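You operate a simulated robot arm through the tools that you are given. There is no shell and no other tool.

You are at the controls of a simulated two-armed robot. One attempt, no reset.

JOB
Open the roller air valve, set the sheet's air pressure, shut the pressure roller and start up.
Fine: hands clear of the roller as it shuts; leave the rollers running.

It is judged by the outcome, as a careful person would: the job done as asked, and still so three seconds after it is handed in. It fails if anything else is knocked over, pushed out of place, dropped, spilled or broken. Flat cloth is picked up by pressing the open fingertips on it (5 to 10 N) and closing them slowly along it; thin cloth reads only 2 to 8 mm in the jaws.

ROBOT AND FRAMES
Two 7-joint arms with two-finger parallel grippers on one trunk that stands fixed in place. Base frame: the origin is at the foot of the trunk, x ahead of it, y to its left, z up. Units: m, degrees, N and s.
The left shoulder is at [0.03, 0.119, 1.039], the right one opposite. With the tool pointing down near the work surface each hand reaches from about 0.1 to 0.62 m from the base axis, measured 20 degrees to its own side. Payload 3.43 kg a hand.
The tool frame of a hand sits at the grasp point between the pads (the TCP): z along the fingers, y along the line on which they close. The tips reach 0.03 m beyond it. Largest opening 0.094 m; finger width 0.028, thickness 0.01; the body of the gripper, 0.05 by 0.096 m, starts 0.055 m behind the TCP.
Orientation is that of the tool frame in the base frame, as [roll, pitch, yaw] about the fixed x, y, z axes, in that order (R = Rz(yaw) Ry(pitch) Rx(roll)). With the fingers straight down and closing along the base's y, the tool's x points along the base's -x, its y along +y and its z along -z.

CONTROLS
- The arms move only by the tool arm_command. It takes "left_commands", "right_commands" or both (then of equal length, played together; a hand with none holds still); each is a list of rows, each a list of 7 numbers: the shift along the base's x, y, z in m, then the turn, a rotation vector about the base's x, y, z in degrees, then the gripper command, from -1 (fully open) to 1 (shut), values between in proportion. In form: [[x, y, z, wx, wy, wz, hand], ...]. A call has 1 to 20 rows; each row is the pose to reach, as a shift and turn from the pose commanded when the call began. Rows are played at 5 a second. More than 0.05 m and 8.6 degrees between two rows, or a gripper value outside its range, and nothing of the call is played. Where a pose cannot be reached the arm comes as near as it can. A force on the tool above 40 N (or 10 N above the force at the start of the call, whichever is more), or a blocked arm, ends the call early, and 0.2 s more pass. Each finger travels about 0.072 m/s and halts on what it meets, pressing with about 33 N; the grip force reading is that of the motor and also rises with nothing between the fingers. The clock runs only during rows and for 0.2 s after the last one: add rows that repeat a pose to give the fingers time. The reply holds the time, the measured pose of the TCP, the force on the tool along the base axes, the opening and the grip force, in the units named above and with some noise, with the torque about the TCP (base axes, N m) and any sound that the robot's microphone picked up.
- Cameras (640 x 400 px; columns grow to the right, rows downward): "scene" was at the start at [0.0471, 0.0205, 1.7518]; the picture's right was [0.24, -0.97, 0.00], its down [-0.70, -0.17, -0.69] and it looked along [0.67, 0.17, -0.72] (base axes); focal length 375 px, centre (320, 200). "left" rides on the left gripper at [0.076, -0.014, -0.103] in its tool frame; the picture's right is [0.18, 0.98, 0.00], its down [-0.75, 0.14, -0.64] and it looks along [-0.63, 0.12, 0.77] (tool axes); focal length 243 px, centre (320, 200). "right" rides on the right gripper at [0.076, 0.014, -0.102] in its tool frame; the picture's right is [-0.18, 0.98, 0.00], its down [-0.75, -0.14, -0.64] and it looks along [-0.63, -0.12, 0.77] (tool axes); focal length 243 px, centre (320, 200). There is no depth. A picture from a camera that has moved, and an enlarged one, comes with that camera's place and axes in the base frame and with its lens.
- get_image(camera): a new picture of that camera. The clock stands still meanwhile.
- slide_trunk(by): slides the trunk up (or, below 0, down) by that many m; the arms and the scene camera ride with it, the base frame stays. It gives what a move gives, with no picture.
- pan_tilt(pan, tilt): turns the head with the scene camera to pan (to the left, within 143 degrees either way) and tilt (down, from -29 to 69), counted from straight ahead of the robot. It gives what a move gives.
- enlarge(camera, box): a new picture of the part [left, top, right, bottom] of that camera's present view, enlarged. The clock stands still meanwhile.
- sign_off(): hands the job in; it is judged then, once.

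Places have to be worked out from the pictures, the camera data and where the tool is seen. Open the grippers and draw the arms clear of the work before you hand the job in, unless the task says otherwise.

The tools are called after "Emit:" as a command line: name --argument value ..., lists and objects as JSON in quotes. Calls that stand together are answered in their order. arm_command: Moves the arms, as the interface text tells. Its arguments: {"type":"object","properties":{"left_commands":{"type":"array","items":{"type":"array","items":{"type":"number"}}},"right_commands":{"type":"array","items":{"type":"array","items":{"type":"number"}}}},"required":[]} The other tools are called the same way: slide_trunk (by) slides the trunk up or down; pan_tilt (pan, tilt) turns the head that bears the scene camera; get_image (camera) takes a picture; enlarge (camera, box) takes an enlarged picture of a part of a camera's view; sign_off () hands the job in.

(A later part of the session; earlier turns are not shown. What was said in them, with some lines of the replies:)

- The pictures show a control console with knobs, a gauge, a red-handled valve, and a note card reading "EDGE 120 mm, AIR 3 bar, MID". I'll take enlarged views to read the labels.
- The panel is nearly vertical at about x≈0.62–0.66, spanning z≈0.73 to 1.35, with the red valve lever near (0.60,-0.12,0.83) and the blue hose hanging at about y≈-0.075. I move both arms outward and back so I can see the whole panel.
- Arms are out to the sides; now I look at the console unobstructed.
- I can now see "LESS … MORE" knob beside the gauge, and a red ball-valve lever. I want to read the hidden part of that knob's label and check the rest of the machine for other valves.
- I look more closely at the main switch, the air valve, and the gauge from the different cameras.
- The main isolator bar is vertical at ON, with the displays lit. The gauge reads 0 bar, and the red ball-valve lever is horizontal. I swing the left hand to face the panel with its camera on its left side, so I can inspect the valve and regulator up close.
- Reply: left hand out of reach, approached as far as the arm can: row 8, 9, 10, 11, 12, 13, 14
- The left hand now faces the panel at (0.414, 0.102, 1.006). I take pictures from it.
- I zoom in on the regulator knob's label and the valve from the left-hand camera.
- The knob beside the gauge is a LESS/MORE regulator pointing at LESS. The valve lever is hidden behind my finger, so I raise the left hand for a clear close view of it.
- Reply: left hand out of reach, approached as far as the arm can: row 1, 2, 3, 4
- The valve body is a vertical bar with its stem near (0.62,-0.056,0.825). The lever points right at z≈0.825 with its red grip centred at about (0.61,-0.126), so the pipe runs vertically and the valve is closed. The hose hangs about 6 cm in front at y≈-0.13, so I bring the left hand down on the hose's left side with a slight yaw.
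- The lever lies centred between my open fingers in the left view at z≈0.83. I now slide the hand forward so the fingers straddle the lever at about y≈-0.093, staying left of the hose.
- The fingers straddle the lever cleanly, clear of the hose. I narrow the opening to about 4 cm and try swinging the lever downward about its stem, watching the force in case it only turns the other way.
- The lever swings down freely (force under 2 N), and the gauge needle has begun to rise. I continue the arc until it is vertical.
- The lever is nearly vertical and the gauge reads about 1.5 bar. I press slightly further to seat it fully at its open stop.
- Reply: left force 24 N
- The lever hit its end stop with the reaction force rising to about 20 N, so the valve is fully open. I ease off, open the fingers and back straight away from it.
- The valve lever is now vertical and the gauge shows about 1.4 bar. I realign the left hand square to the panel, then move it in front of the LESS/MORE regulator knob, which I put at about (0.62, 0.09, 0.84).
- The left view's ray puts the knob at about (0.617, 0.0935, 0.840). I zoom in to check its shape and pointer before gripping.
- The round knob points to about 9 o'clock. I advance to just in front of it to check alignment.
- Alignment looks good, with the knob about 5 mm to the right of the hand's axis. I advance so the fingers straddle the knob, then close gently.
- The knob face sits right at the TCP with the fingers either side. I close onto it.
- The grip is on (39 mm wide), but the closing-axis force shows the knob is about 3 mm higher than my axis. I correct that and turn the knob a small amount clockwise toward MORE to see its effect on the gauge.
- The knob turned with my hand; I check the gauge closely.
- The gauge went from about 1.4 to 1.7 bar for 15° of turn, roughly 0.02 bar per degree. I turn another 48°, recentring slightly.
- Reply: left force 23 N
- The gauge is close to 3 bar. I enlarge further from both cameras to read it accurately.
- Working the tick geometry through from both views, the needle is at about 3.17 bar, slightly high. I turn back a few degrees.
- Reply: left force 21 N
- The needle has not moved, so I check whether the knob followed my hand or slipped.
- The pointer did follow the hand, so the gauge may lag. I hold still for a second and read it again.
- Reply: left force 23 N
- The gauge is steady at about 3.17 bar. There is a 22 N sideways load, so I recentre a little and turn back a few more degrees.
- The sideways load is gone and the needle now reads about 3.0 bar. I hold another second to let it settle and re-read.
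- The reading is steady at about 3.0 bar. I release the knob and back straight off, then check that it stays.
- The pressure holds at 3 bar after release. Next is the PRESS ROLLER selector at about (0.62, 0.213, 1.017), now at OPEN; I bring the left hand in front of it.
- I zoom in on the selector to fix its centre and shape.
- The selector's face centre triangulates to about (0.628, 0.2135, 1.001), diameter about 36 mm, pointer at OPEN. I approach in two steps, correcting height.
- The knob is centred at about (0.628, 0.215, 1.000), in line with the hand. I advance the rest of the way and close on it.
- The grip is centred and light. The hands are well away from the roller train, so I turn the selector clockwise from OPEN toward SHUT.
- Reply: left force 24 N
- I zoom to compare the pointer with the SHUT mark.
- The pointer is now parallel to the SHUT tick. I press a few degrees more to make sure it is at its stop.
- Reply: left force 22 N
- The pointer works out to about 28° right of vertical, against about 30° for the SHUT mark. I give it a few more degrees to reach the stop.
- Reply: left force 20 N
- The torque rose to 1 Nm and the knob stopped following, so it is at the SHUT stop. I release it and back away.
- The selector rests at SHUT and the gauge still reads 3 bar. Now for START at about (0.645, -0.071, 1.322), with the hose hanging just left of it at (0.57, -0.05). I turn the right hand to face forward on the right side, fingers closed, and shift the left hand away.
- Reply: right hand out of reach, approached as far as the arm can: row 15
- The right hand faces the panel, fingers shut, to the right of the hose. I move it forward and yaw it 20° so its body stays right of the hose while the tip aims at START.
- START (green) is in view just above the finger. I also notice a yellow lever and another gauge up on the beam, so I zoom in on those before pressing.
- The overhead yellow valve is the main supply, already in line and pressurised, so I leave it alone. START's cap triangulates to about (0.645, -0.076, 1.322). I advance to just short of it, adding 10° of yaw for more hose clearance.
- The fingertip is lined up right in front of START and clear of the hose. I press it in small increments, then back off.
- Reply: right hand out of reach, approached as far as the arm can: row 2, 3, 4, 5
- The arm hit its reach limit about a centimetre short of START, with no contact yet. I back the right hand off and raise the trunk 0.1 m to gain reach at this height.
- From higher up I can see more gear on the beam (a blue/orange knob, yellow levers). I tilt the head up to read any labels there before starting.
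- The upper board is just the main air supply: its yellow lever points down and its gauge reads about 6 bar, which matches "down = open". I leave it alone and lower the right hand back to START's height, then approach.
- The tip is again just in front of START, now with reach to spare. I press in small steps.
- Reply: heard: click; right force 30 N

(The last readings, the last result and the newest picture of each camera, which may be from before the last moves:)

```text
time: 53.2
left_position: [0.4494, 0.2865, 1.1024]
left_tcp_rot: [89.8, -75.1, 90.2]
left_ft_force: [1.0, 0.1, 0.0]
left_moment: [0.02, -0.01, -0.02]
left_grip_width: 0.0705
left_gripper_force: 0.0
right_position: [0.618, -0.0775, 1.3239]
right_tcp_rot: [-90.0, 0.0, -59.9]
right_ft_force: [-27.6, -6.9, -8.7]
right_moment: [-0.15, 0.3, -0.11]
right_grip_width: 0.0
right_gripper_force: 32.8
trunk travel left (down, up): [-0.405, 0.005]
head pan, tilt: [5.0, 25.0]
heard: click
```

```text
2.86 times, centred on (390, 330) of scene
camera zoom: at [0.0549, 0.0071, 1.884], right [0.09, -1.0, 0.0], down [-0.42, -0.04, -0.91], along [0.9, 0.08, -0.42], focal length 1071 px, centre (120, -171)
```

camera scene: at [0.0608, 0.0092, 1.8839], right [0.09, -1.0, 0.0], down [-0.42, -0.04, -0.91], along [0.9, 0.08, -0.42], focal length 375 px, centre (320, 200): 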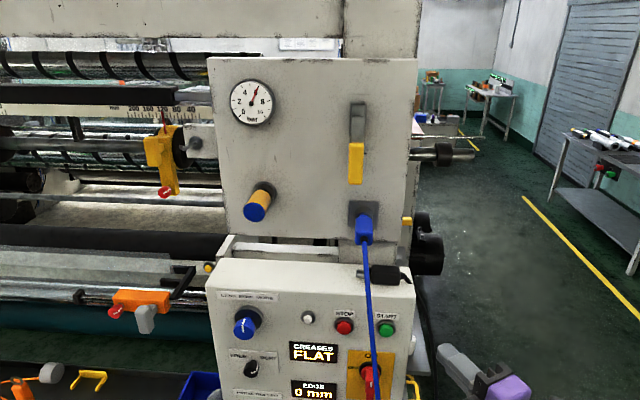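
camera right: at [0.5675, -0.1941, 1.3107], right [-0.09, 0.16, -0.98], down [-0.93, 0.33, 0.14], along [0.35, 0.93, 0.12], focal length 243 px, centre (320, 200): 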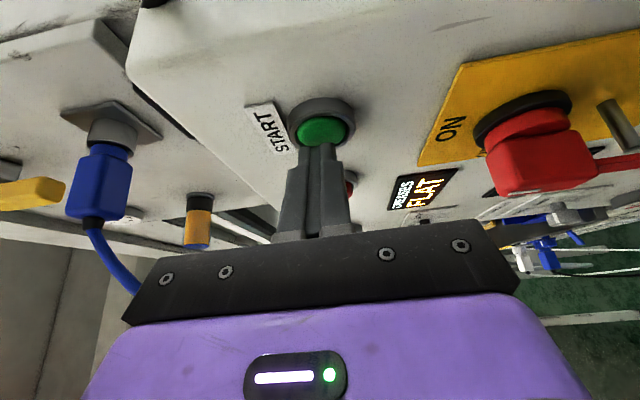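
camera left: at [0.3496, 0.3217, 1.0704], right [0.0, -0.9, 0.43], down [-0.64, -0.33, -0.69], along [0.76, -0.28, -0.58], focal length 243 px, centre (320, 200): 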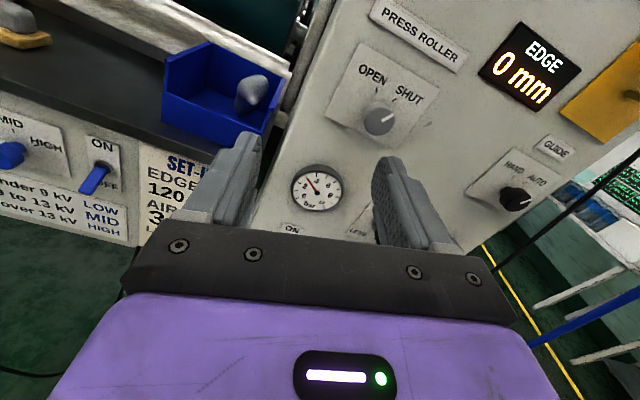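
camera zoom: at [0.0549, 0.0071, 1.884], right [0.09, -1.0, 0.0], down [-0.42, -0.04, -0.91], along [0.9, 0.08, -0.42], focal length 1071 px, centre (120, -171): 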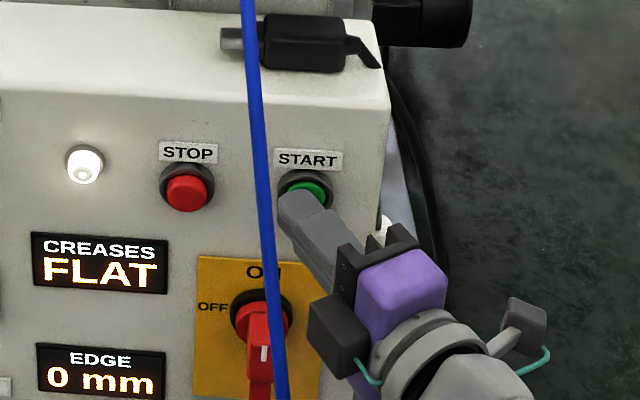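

A click was heard and the white run lamp beside STOP lit up. I withdraw the right hand the way it came, and also draw the left hand back.

Emit:
arm_command --right_commands '[[-0.015, -0.008, 0, 0, 0, 0, 1], [-0.04, -0.022, 0, 0, 0, 0, 1], [-0.08, -0.045, 0, 0, 0, 0, 1], [-0.12, -0.075, 0, 0, 0, 0, 1], [-0.14, -0.11, 0, 0, 0, 0, 1], [-0.15, -0.15, 0, 0, 0, 0, 1], [-0.16, -0.19, 0, 0, 0, 0, 1]]'

Emit:
pan_tilt --pan 13.9 --tilt 46

Emit:
get_image --camera "scene"

Emit:
enlarge --camera "scene" --box '[260, 100, 480, 240]'

Emit:
enlarge --camera "scene" --box '[260, 230, 440, 340]'

```text
time: 54.8
left_position: [0.4514, 0.2888, 1.1011]
left_tcp_rot: [90.3, -75.0, 89.7]
left_ft_force: [0.5, 0.4, -0.1]
left_moment: [0.03, 0.01, 0.03]
left_grip_width: 0.0707
left_gripper_force: 0.1
right_position: [0.4597, -0.2689, 1.3257]
right_tcp_rot: [-89.9, 0.0, -60.0]
right_ft_force: [0.0, -0.6, 0.3]
right_moment: [0.0, 0.0, 0.02]
right_grip_width: 0.0
right_gripper_force: 33.0
trunk travel left (down, up): [-0.405, 0.005]
head pan, tilt: [5.0, 25.0]
```

```text
time: 55.6
left_position: [0.4518, 0.2882, 1.1007]
left_tcp_rot: [90.4, -75.0, 89.6]
left_ft_force: [-0.2, 0.2, 0.2]
left_moment: [0.0, 0.0, -0.02]
left_grip_width: 0.0706
left_gripper_force: 0.0
right_position: [0.4624, -0.2697, 1.3254]
right_tcp_rot: [-89.9, 0.0, -60.0]
right_ft_force: [0.5, -1.1, -1.1]
right_moment: [-0.01, 0.01, -0.01]
right_grip_width: 0.0002
right_gripper_force: 33.0
trunk travel left (down, up): [-0.405, 0.005]
head pan, tilt: [13.9, 46.0]
```

```text
taken
camera scene: at [0.0468, 0.0202, 1.852], right [0.24, -0.97, 0.0], down [-0.7, -0.17, -0.7], along [0.68, 0.17, -0.72], focal length 375 px, centre (320, 200)
```

scene: 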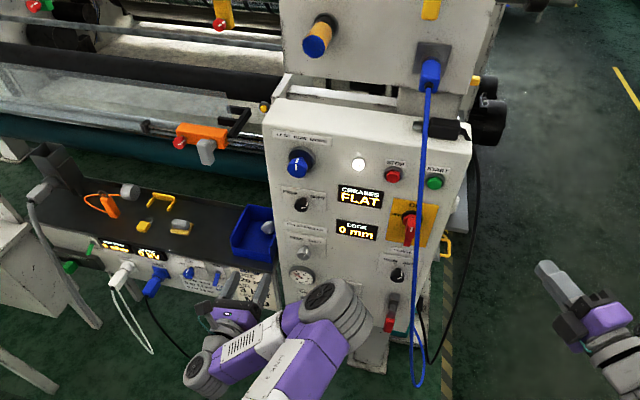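

```text
2.86 times, centred on (370, 170) of scene
camera zoom: at [0.0468, 0.0202, 1.852], right [0.24, -0.97, 0.0], down [-0.7, -0.17, -0.7], along [0.68, 0.17, -0.72], focal length 1071 px, centre (177, 286)
```

zoom: 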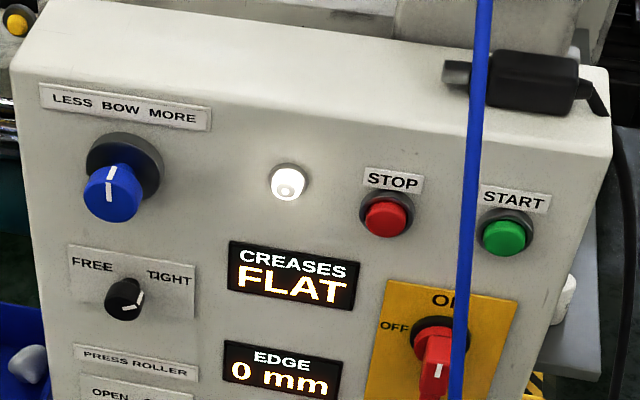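

```text
3.56 times, centred on (350, 285) of scene
camera zoom: at [0.0468, 0.0202, 1.852], right [0.24, -0.97, 0.0], down [-0.7, -0.17, -0.7], along [0.68, 0.17, -0.72], focal length 1333 px, centre (213, -102)
```

zoom: 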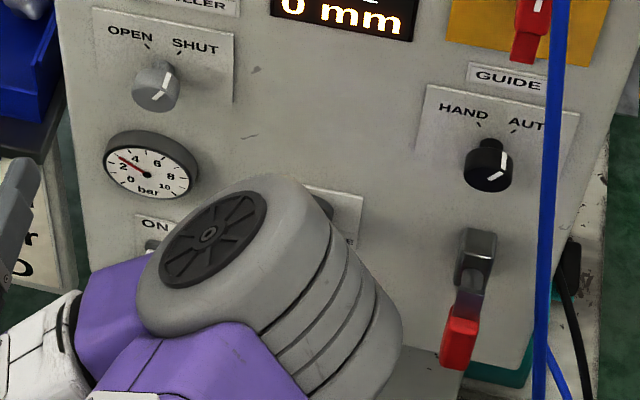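

The run lamp stays lit, the selector is at SHUT and the valve lever is down. I check the gauge closely once more, plus the rollers.

Emit:
enlarge --camera "scene" --box '[290, 266, 314, 281]'

Emit:
enlarge --camera "scene" --box '[0, 0, 290, 180]'

```text
16.00 times, centred on (302, 274) of scene
camera zoom: at [0.0468, 0.0202, 1.852], right [0.24, -0.97, 0.0], down [-0.7, -0.17, -0.7], along [0.68, 0.17, -0.72], focal length 5999 px, centre (608, -976)
```

zoom: 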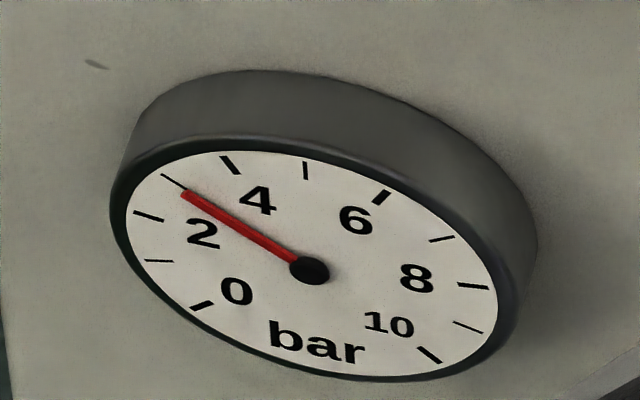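

```text
2.21 times, centred on (145, 90) of scene
camera zoom: at [0.0468, 0.0202, 1.852], right [0.24, -0.97, 0.0], down [-0.7, -0.17, -0.7], along [0.68, 0.17, -0.72], focal length 827 px, centre (706, 443)
```

zoom: 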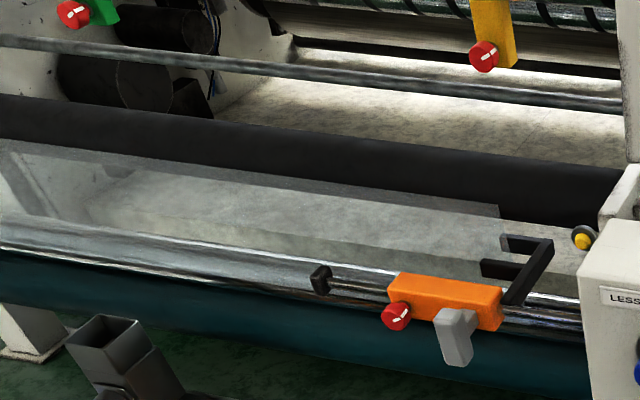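

The gauge reads 3.0 bar within reading error and the run lamp is on. I now back both arms away from the console in stages, opening the right gripper.

Emit:
arm_command --left_commands '[[-0.002, 0.003, 0, -7.5, 0, 0, -0.6], [-0.004, 0.006, 0, -15, 0, 0, -0.7], [-0.006, 0.009, 0, -22.5, 0, 0, -0.8], [-0.008, 0.012, 0, -30, 0, 0, -0.9], [-0.01, 0.015, 0, -37.5, 0, 0, -1], [-0.012, 0.018, 0, -45, 0, 0, -1], [-0.014, 0.021, 0, -52.5, 0, 0, -1], [-0.016, 0.024, 0, -60, 0, 0, -1], [-0.018, 0.027, 0, -67.5, 0, 0, -1], [-0.02, 0.03, 0, -75, 0, 0, -1]]' --right_commands '[[-0.006, -0.002, 0, 0, 0, -3, 0.7], [-0.012, -0.004, 0, 0, 0, -6, 0.4], [-0.018, -0.006, 0, 0, 0, -9, 0], [-0.024, -0.008, 0, 0, 0, -12, -0.5], [-0.03, -0.01, 0, 0, 0, -15, -1], [-0.036, -0.012, 0, 0, 0, -18, -1], [-0.042, -0.014, 0, 0, 0, -21, -1], [-0.048, -0.016, 0, 0, 0, -24, -1], [-0.054, -0.018, 0, 0, 0, -27, -1], [-0.06, -0.02, 0, 0, 0, -30, -1]]'

Emit:
get_image --camera "scene"

```text
time: 57.8
left_position: [0.433, 0.3198, 1.1013]
left_tcp_rot: [89.9, 0.1, 89.9]
left_ft_force: [0.9, -0.1, -1.0]
left_moment: [0.04, 0.02, -0.01]
left_grip_width: 0.0942
left_gripper_force: 0.1
right_position: [0.4345, -0.3116, 1.3344]
right_tcp_rot: [-90.1, 0.1, -89.9]
right_ft_force: [0.1, -0.4, 0.2]
right_moment: [-0.01, -0.04, 0.01]
right_grip_width: 0.0941
right_gripper_force: 0.0
right hand out of reach, approached as far as the arm can: row 7, 8, 9, 10
trunk travel left (down, up): [-0.405, 0.005]
head pan, tilt: [13.9, 46.0]
```

```text
taken
camera scene: at [0.0472, 0.0206, 1.852], right [0.24, -0.97, 0.0], down [-0.7, -0.17, -0.69], along [0.67, 0.17, -0.72], focal length 375 px, centre (320, 200)
```

scene: 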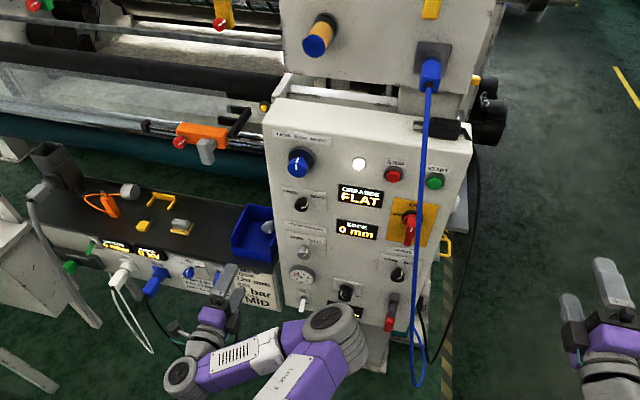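

Everything is still as set. I return both arms to their tool-down poses, drawn well clear of the console.

Emit:
arm_command --left_commands '[[-0.0087, 0.0047, 0.0233, -4.62, 4.62, 4.62, -1], [-0.0174, 0.0094, 0.0466, -9.24, 9.24, 9.24, -1], [-0.0261, 0.0141, 0.0699, -13.86, 13.86, 13.86, -1], [-0.0348, 0.0188, 0.0932, -18.48, 18.48, 18.48, -1], [-0.0435, 0.0235, 0.1165, -23.1, 23.1, 23.1, -1], [-0.0522, 0.0282, 0.1398, -27.72, 27.72, 27.72, -1], [-0.0609, 0.0329, 0.1631, -32.34, 32.34, 32.34, -1], [-0.0696, 0.0376, 0.1864, -36.96, 36.96, 36.96, -1], [-0.0783, 0.0423, 0.2097, -41.58, 41.58, 41.58, -1], [-0.087, 0.047, 0.233, -46.2, 46.2, 46.2, -1], [-0.0957, 0.0517, 0.2563, -50.82, 50.82, 50.82, -1], [-0.1044, 0.0564, 0.2796, -55.44, 55.44, 55.44, -1], [-0.1131, 0.0611, 0.3029, -60.06, 60.06, 60.06, -1], [-0.1218, 0.0658, 0.3262, -64.68, 64.68, 64.68, -1], [-0.13, 0.07, 0.35, -69.28, 69.28, 69.28, -1]]' --right_commands '[[-0.007, -0.001, 0.0077, 4.62, 4.62, -4.62, -1], [-0.014, -0.002, 0.0154, 9.24, 9.24, -9.24, -1], [-0.021, -0.003, 0.0231, 13.86, 13.86, -13.86, -1], [-0.028, -0.004, 0.0308, 18.48, 18.48, -18.48, -1], [-0.035, -0.005, 0.0385, 23.1, 23.1, -23.1, -1], [-0.042, -0.006, 0.0462, 27.72, 27.72, -27.72, -1], [-0.049, -0.007, 0.0539, 32.34, 32.34, -32.34, -1], [-0.056, -0.008, 0.0616, 36.96, 36.96, -36.96, -1], [-0.063, -0.009, 0.0693, 41.58, 41.58, -41.58, -1], [-0.07, -0.01, 0.077, 46.2, 46.2, -46.2, -1], [-0.077, -0.011, 0.0847, 50.82, 50.82, -50.82, -1], [-0.084, -0.012, 0.0924, 55.44, 55.44, -55.44, -1], [-0.091, -0.013, 0.1, 60.06, 60.06, -60.06, -1], [-0.098, -0.014, 0.108, 64.68, 64.68, -64.68, -1], [-0.105, -0.015, 0.115, 69.28, 69.28, -69.28, -1]]'

Emit:
get_image --camera "scene"

Emit:
enlarge --camera "scene" --box '[260, 220, 460, 345]'

Emit:
enlarge --camera "scene" --box '[260, 110, 460, 235]'

Emit:
enlarge --camera "scene" --box '[290, 266, 314, 281]'

```text
time: 61.0
left_position: [0.3049, 0.3882, 1.4511]
left_tcp_rot: [180.0, 0.0, 180.0]
left_ft_force: [0.3, -1.3, -0.1]
left_moment: [0.05, 0.03, -0.04]
left_grip_width: 0.094
left_gripper_force: 0.1
left hand out of reach, approached as far as the arm can: row 2, 3, 4, 5, 6
right_position: [0.3322, -0.3243, 1.4483]
right_tcp_rot: [180.0, -0.2, -179.9]
right_ft_force: [-0.3, -0.5, -1.2]
right_moment: [0.04, 0.03, -0.02]
right_grip_width: 0.0938
right_gripper_force: 0.0
right hand out of reach, approached as far as the arm can: row 1, 2
trunk travel left (down, up): [-0.405, 0.005]
head pan, tilt: [13.9, 46.0]
```

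```text
taken
camera scene: at [0.0499, 0.02, 1.8518], right [0.24, -0.97, 0.0], down [-0.7, -0.17, -0.69], along [0.67, 0.17, -0.72], focal length 375 px, centre (320, 200)
```

scene: 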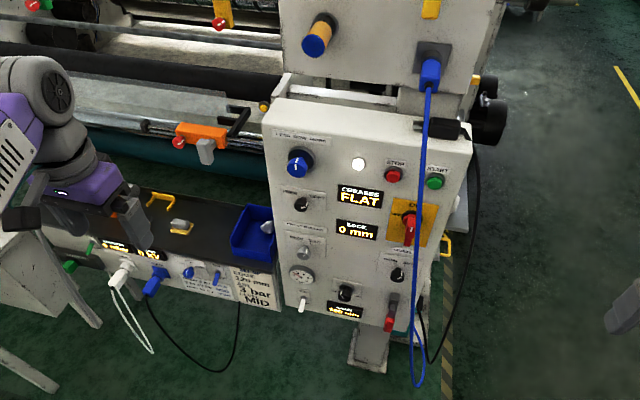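

```text
3.20 times, centred on (360, 282) of scene
camera zoom: at [0.0499, 0.02, 1.8518], right [0.24, -0.97, 0.0], down [-0.7, -0.17, -0.69], along [0.67, 0.17, -0.72], focal length 1200 px, centre (192, -64)
```

zoom: 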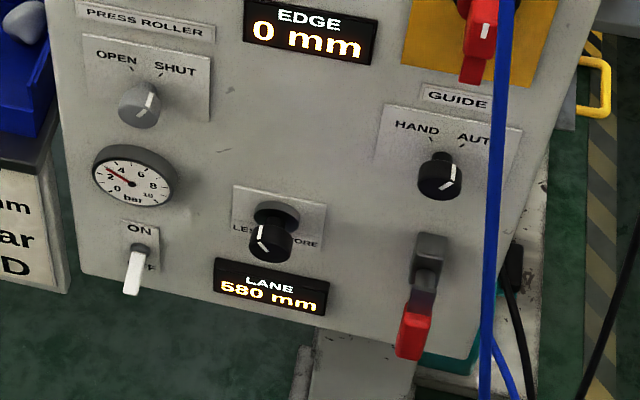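

```text
3.20 times, centred on (360, 172) of scene
camera zoom: at [0.0499, 0.02, 1.8518], right [0.24, -0.97, 0.0], down [-0.7, -0.17, -0.69], along [0.67, 0.17, -0.72], focal length 1200 px, centre (192, 288)
```

zoom: 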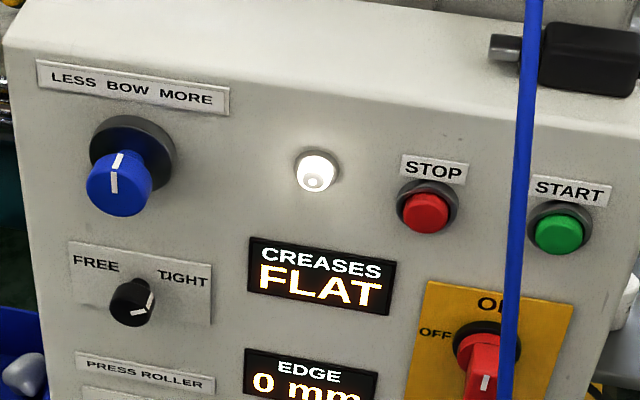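

```text
16.00 times, centred on (302, 274) of scene
camera zoom: at [0.0499, 0.02, 1.8518], right [0.24, -0.97, 0.0], down [-0.7, -0.17, -0.69], along [0.67, 0.17, -0.72], focal length 5999 px, centre (608, -976)
```

zoom: 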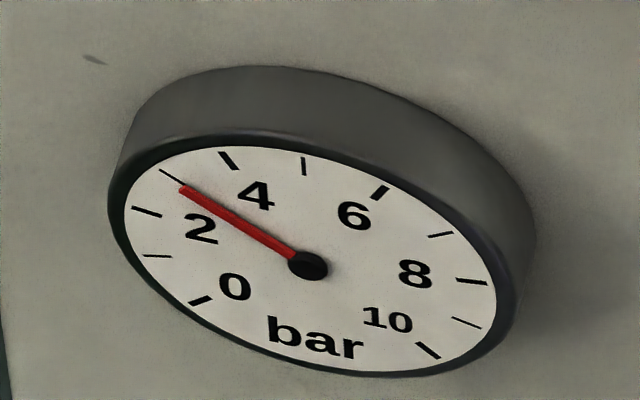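

The final check shows the valve lever vertical (open), the gauge at 3 bar, PRESS ROLLER at SHUT and the run lamp lit. Both arms are clear with grippers open and nothing else has been disturbed, so I hand the job in.

Emit:
sign_off

```text
The job is handed in.
```

The job is handed in, and each step checked out on the cameras before I signed off:

- **Air valve:** The red lever on the console is turned down to its stop, in line with the pipe. The gauge rose from 0 as it opened.
- **Pressure:** The regulator is set to the sheet's 3 bar. The gauge read about 3.0 bar after I let go of the knob, and still did after start-up.
- **Pressure roller:** The selector is at its SHUT stop. The left hand was on the selector at the console and the right hand well back when it shut.
- **Start-up:** START clicked when pressed and the white lamp next to STOP lit and stayed lit. I took the lamp as the sign that the rollers are running; I could not see them turning in the pictures.

The first press at START fell about a centimetre short of the button, so I raised the trunk 0.1 m and pressed again. The trunk is still raised. Both arms are drawn clear with their grippers open, and I left every other control as it was.
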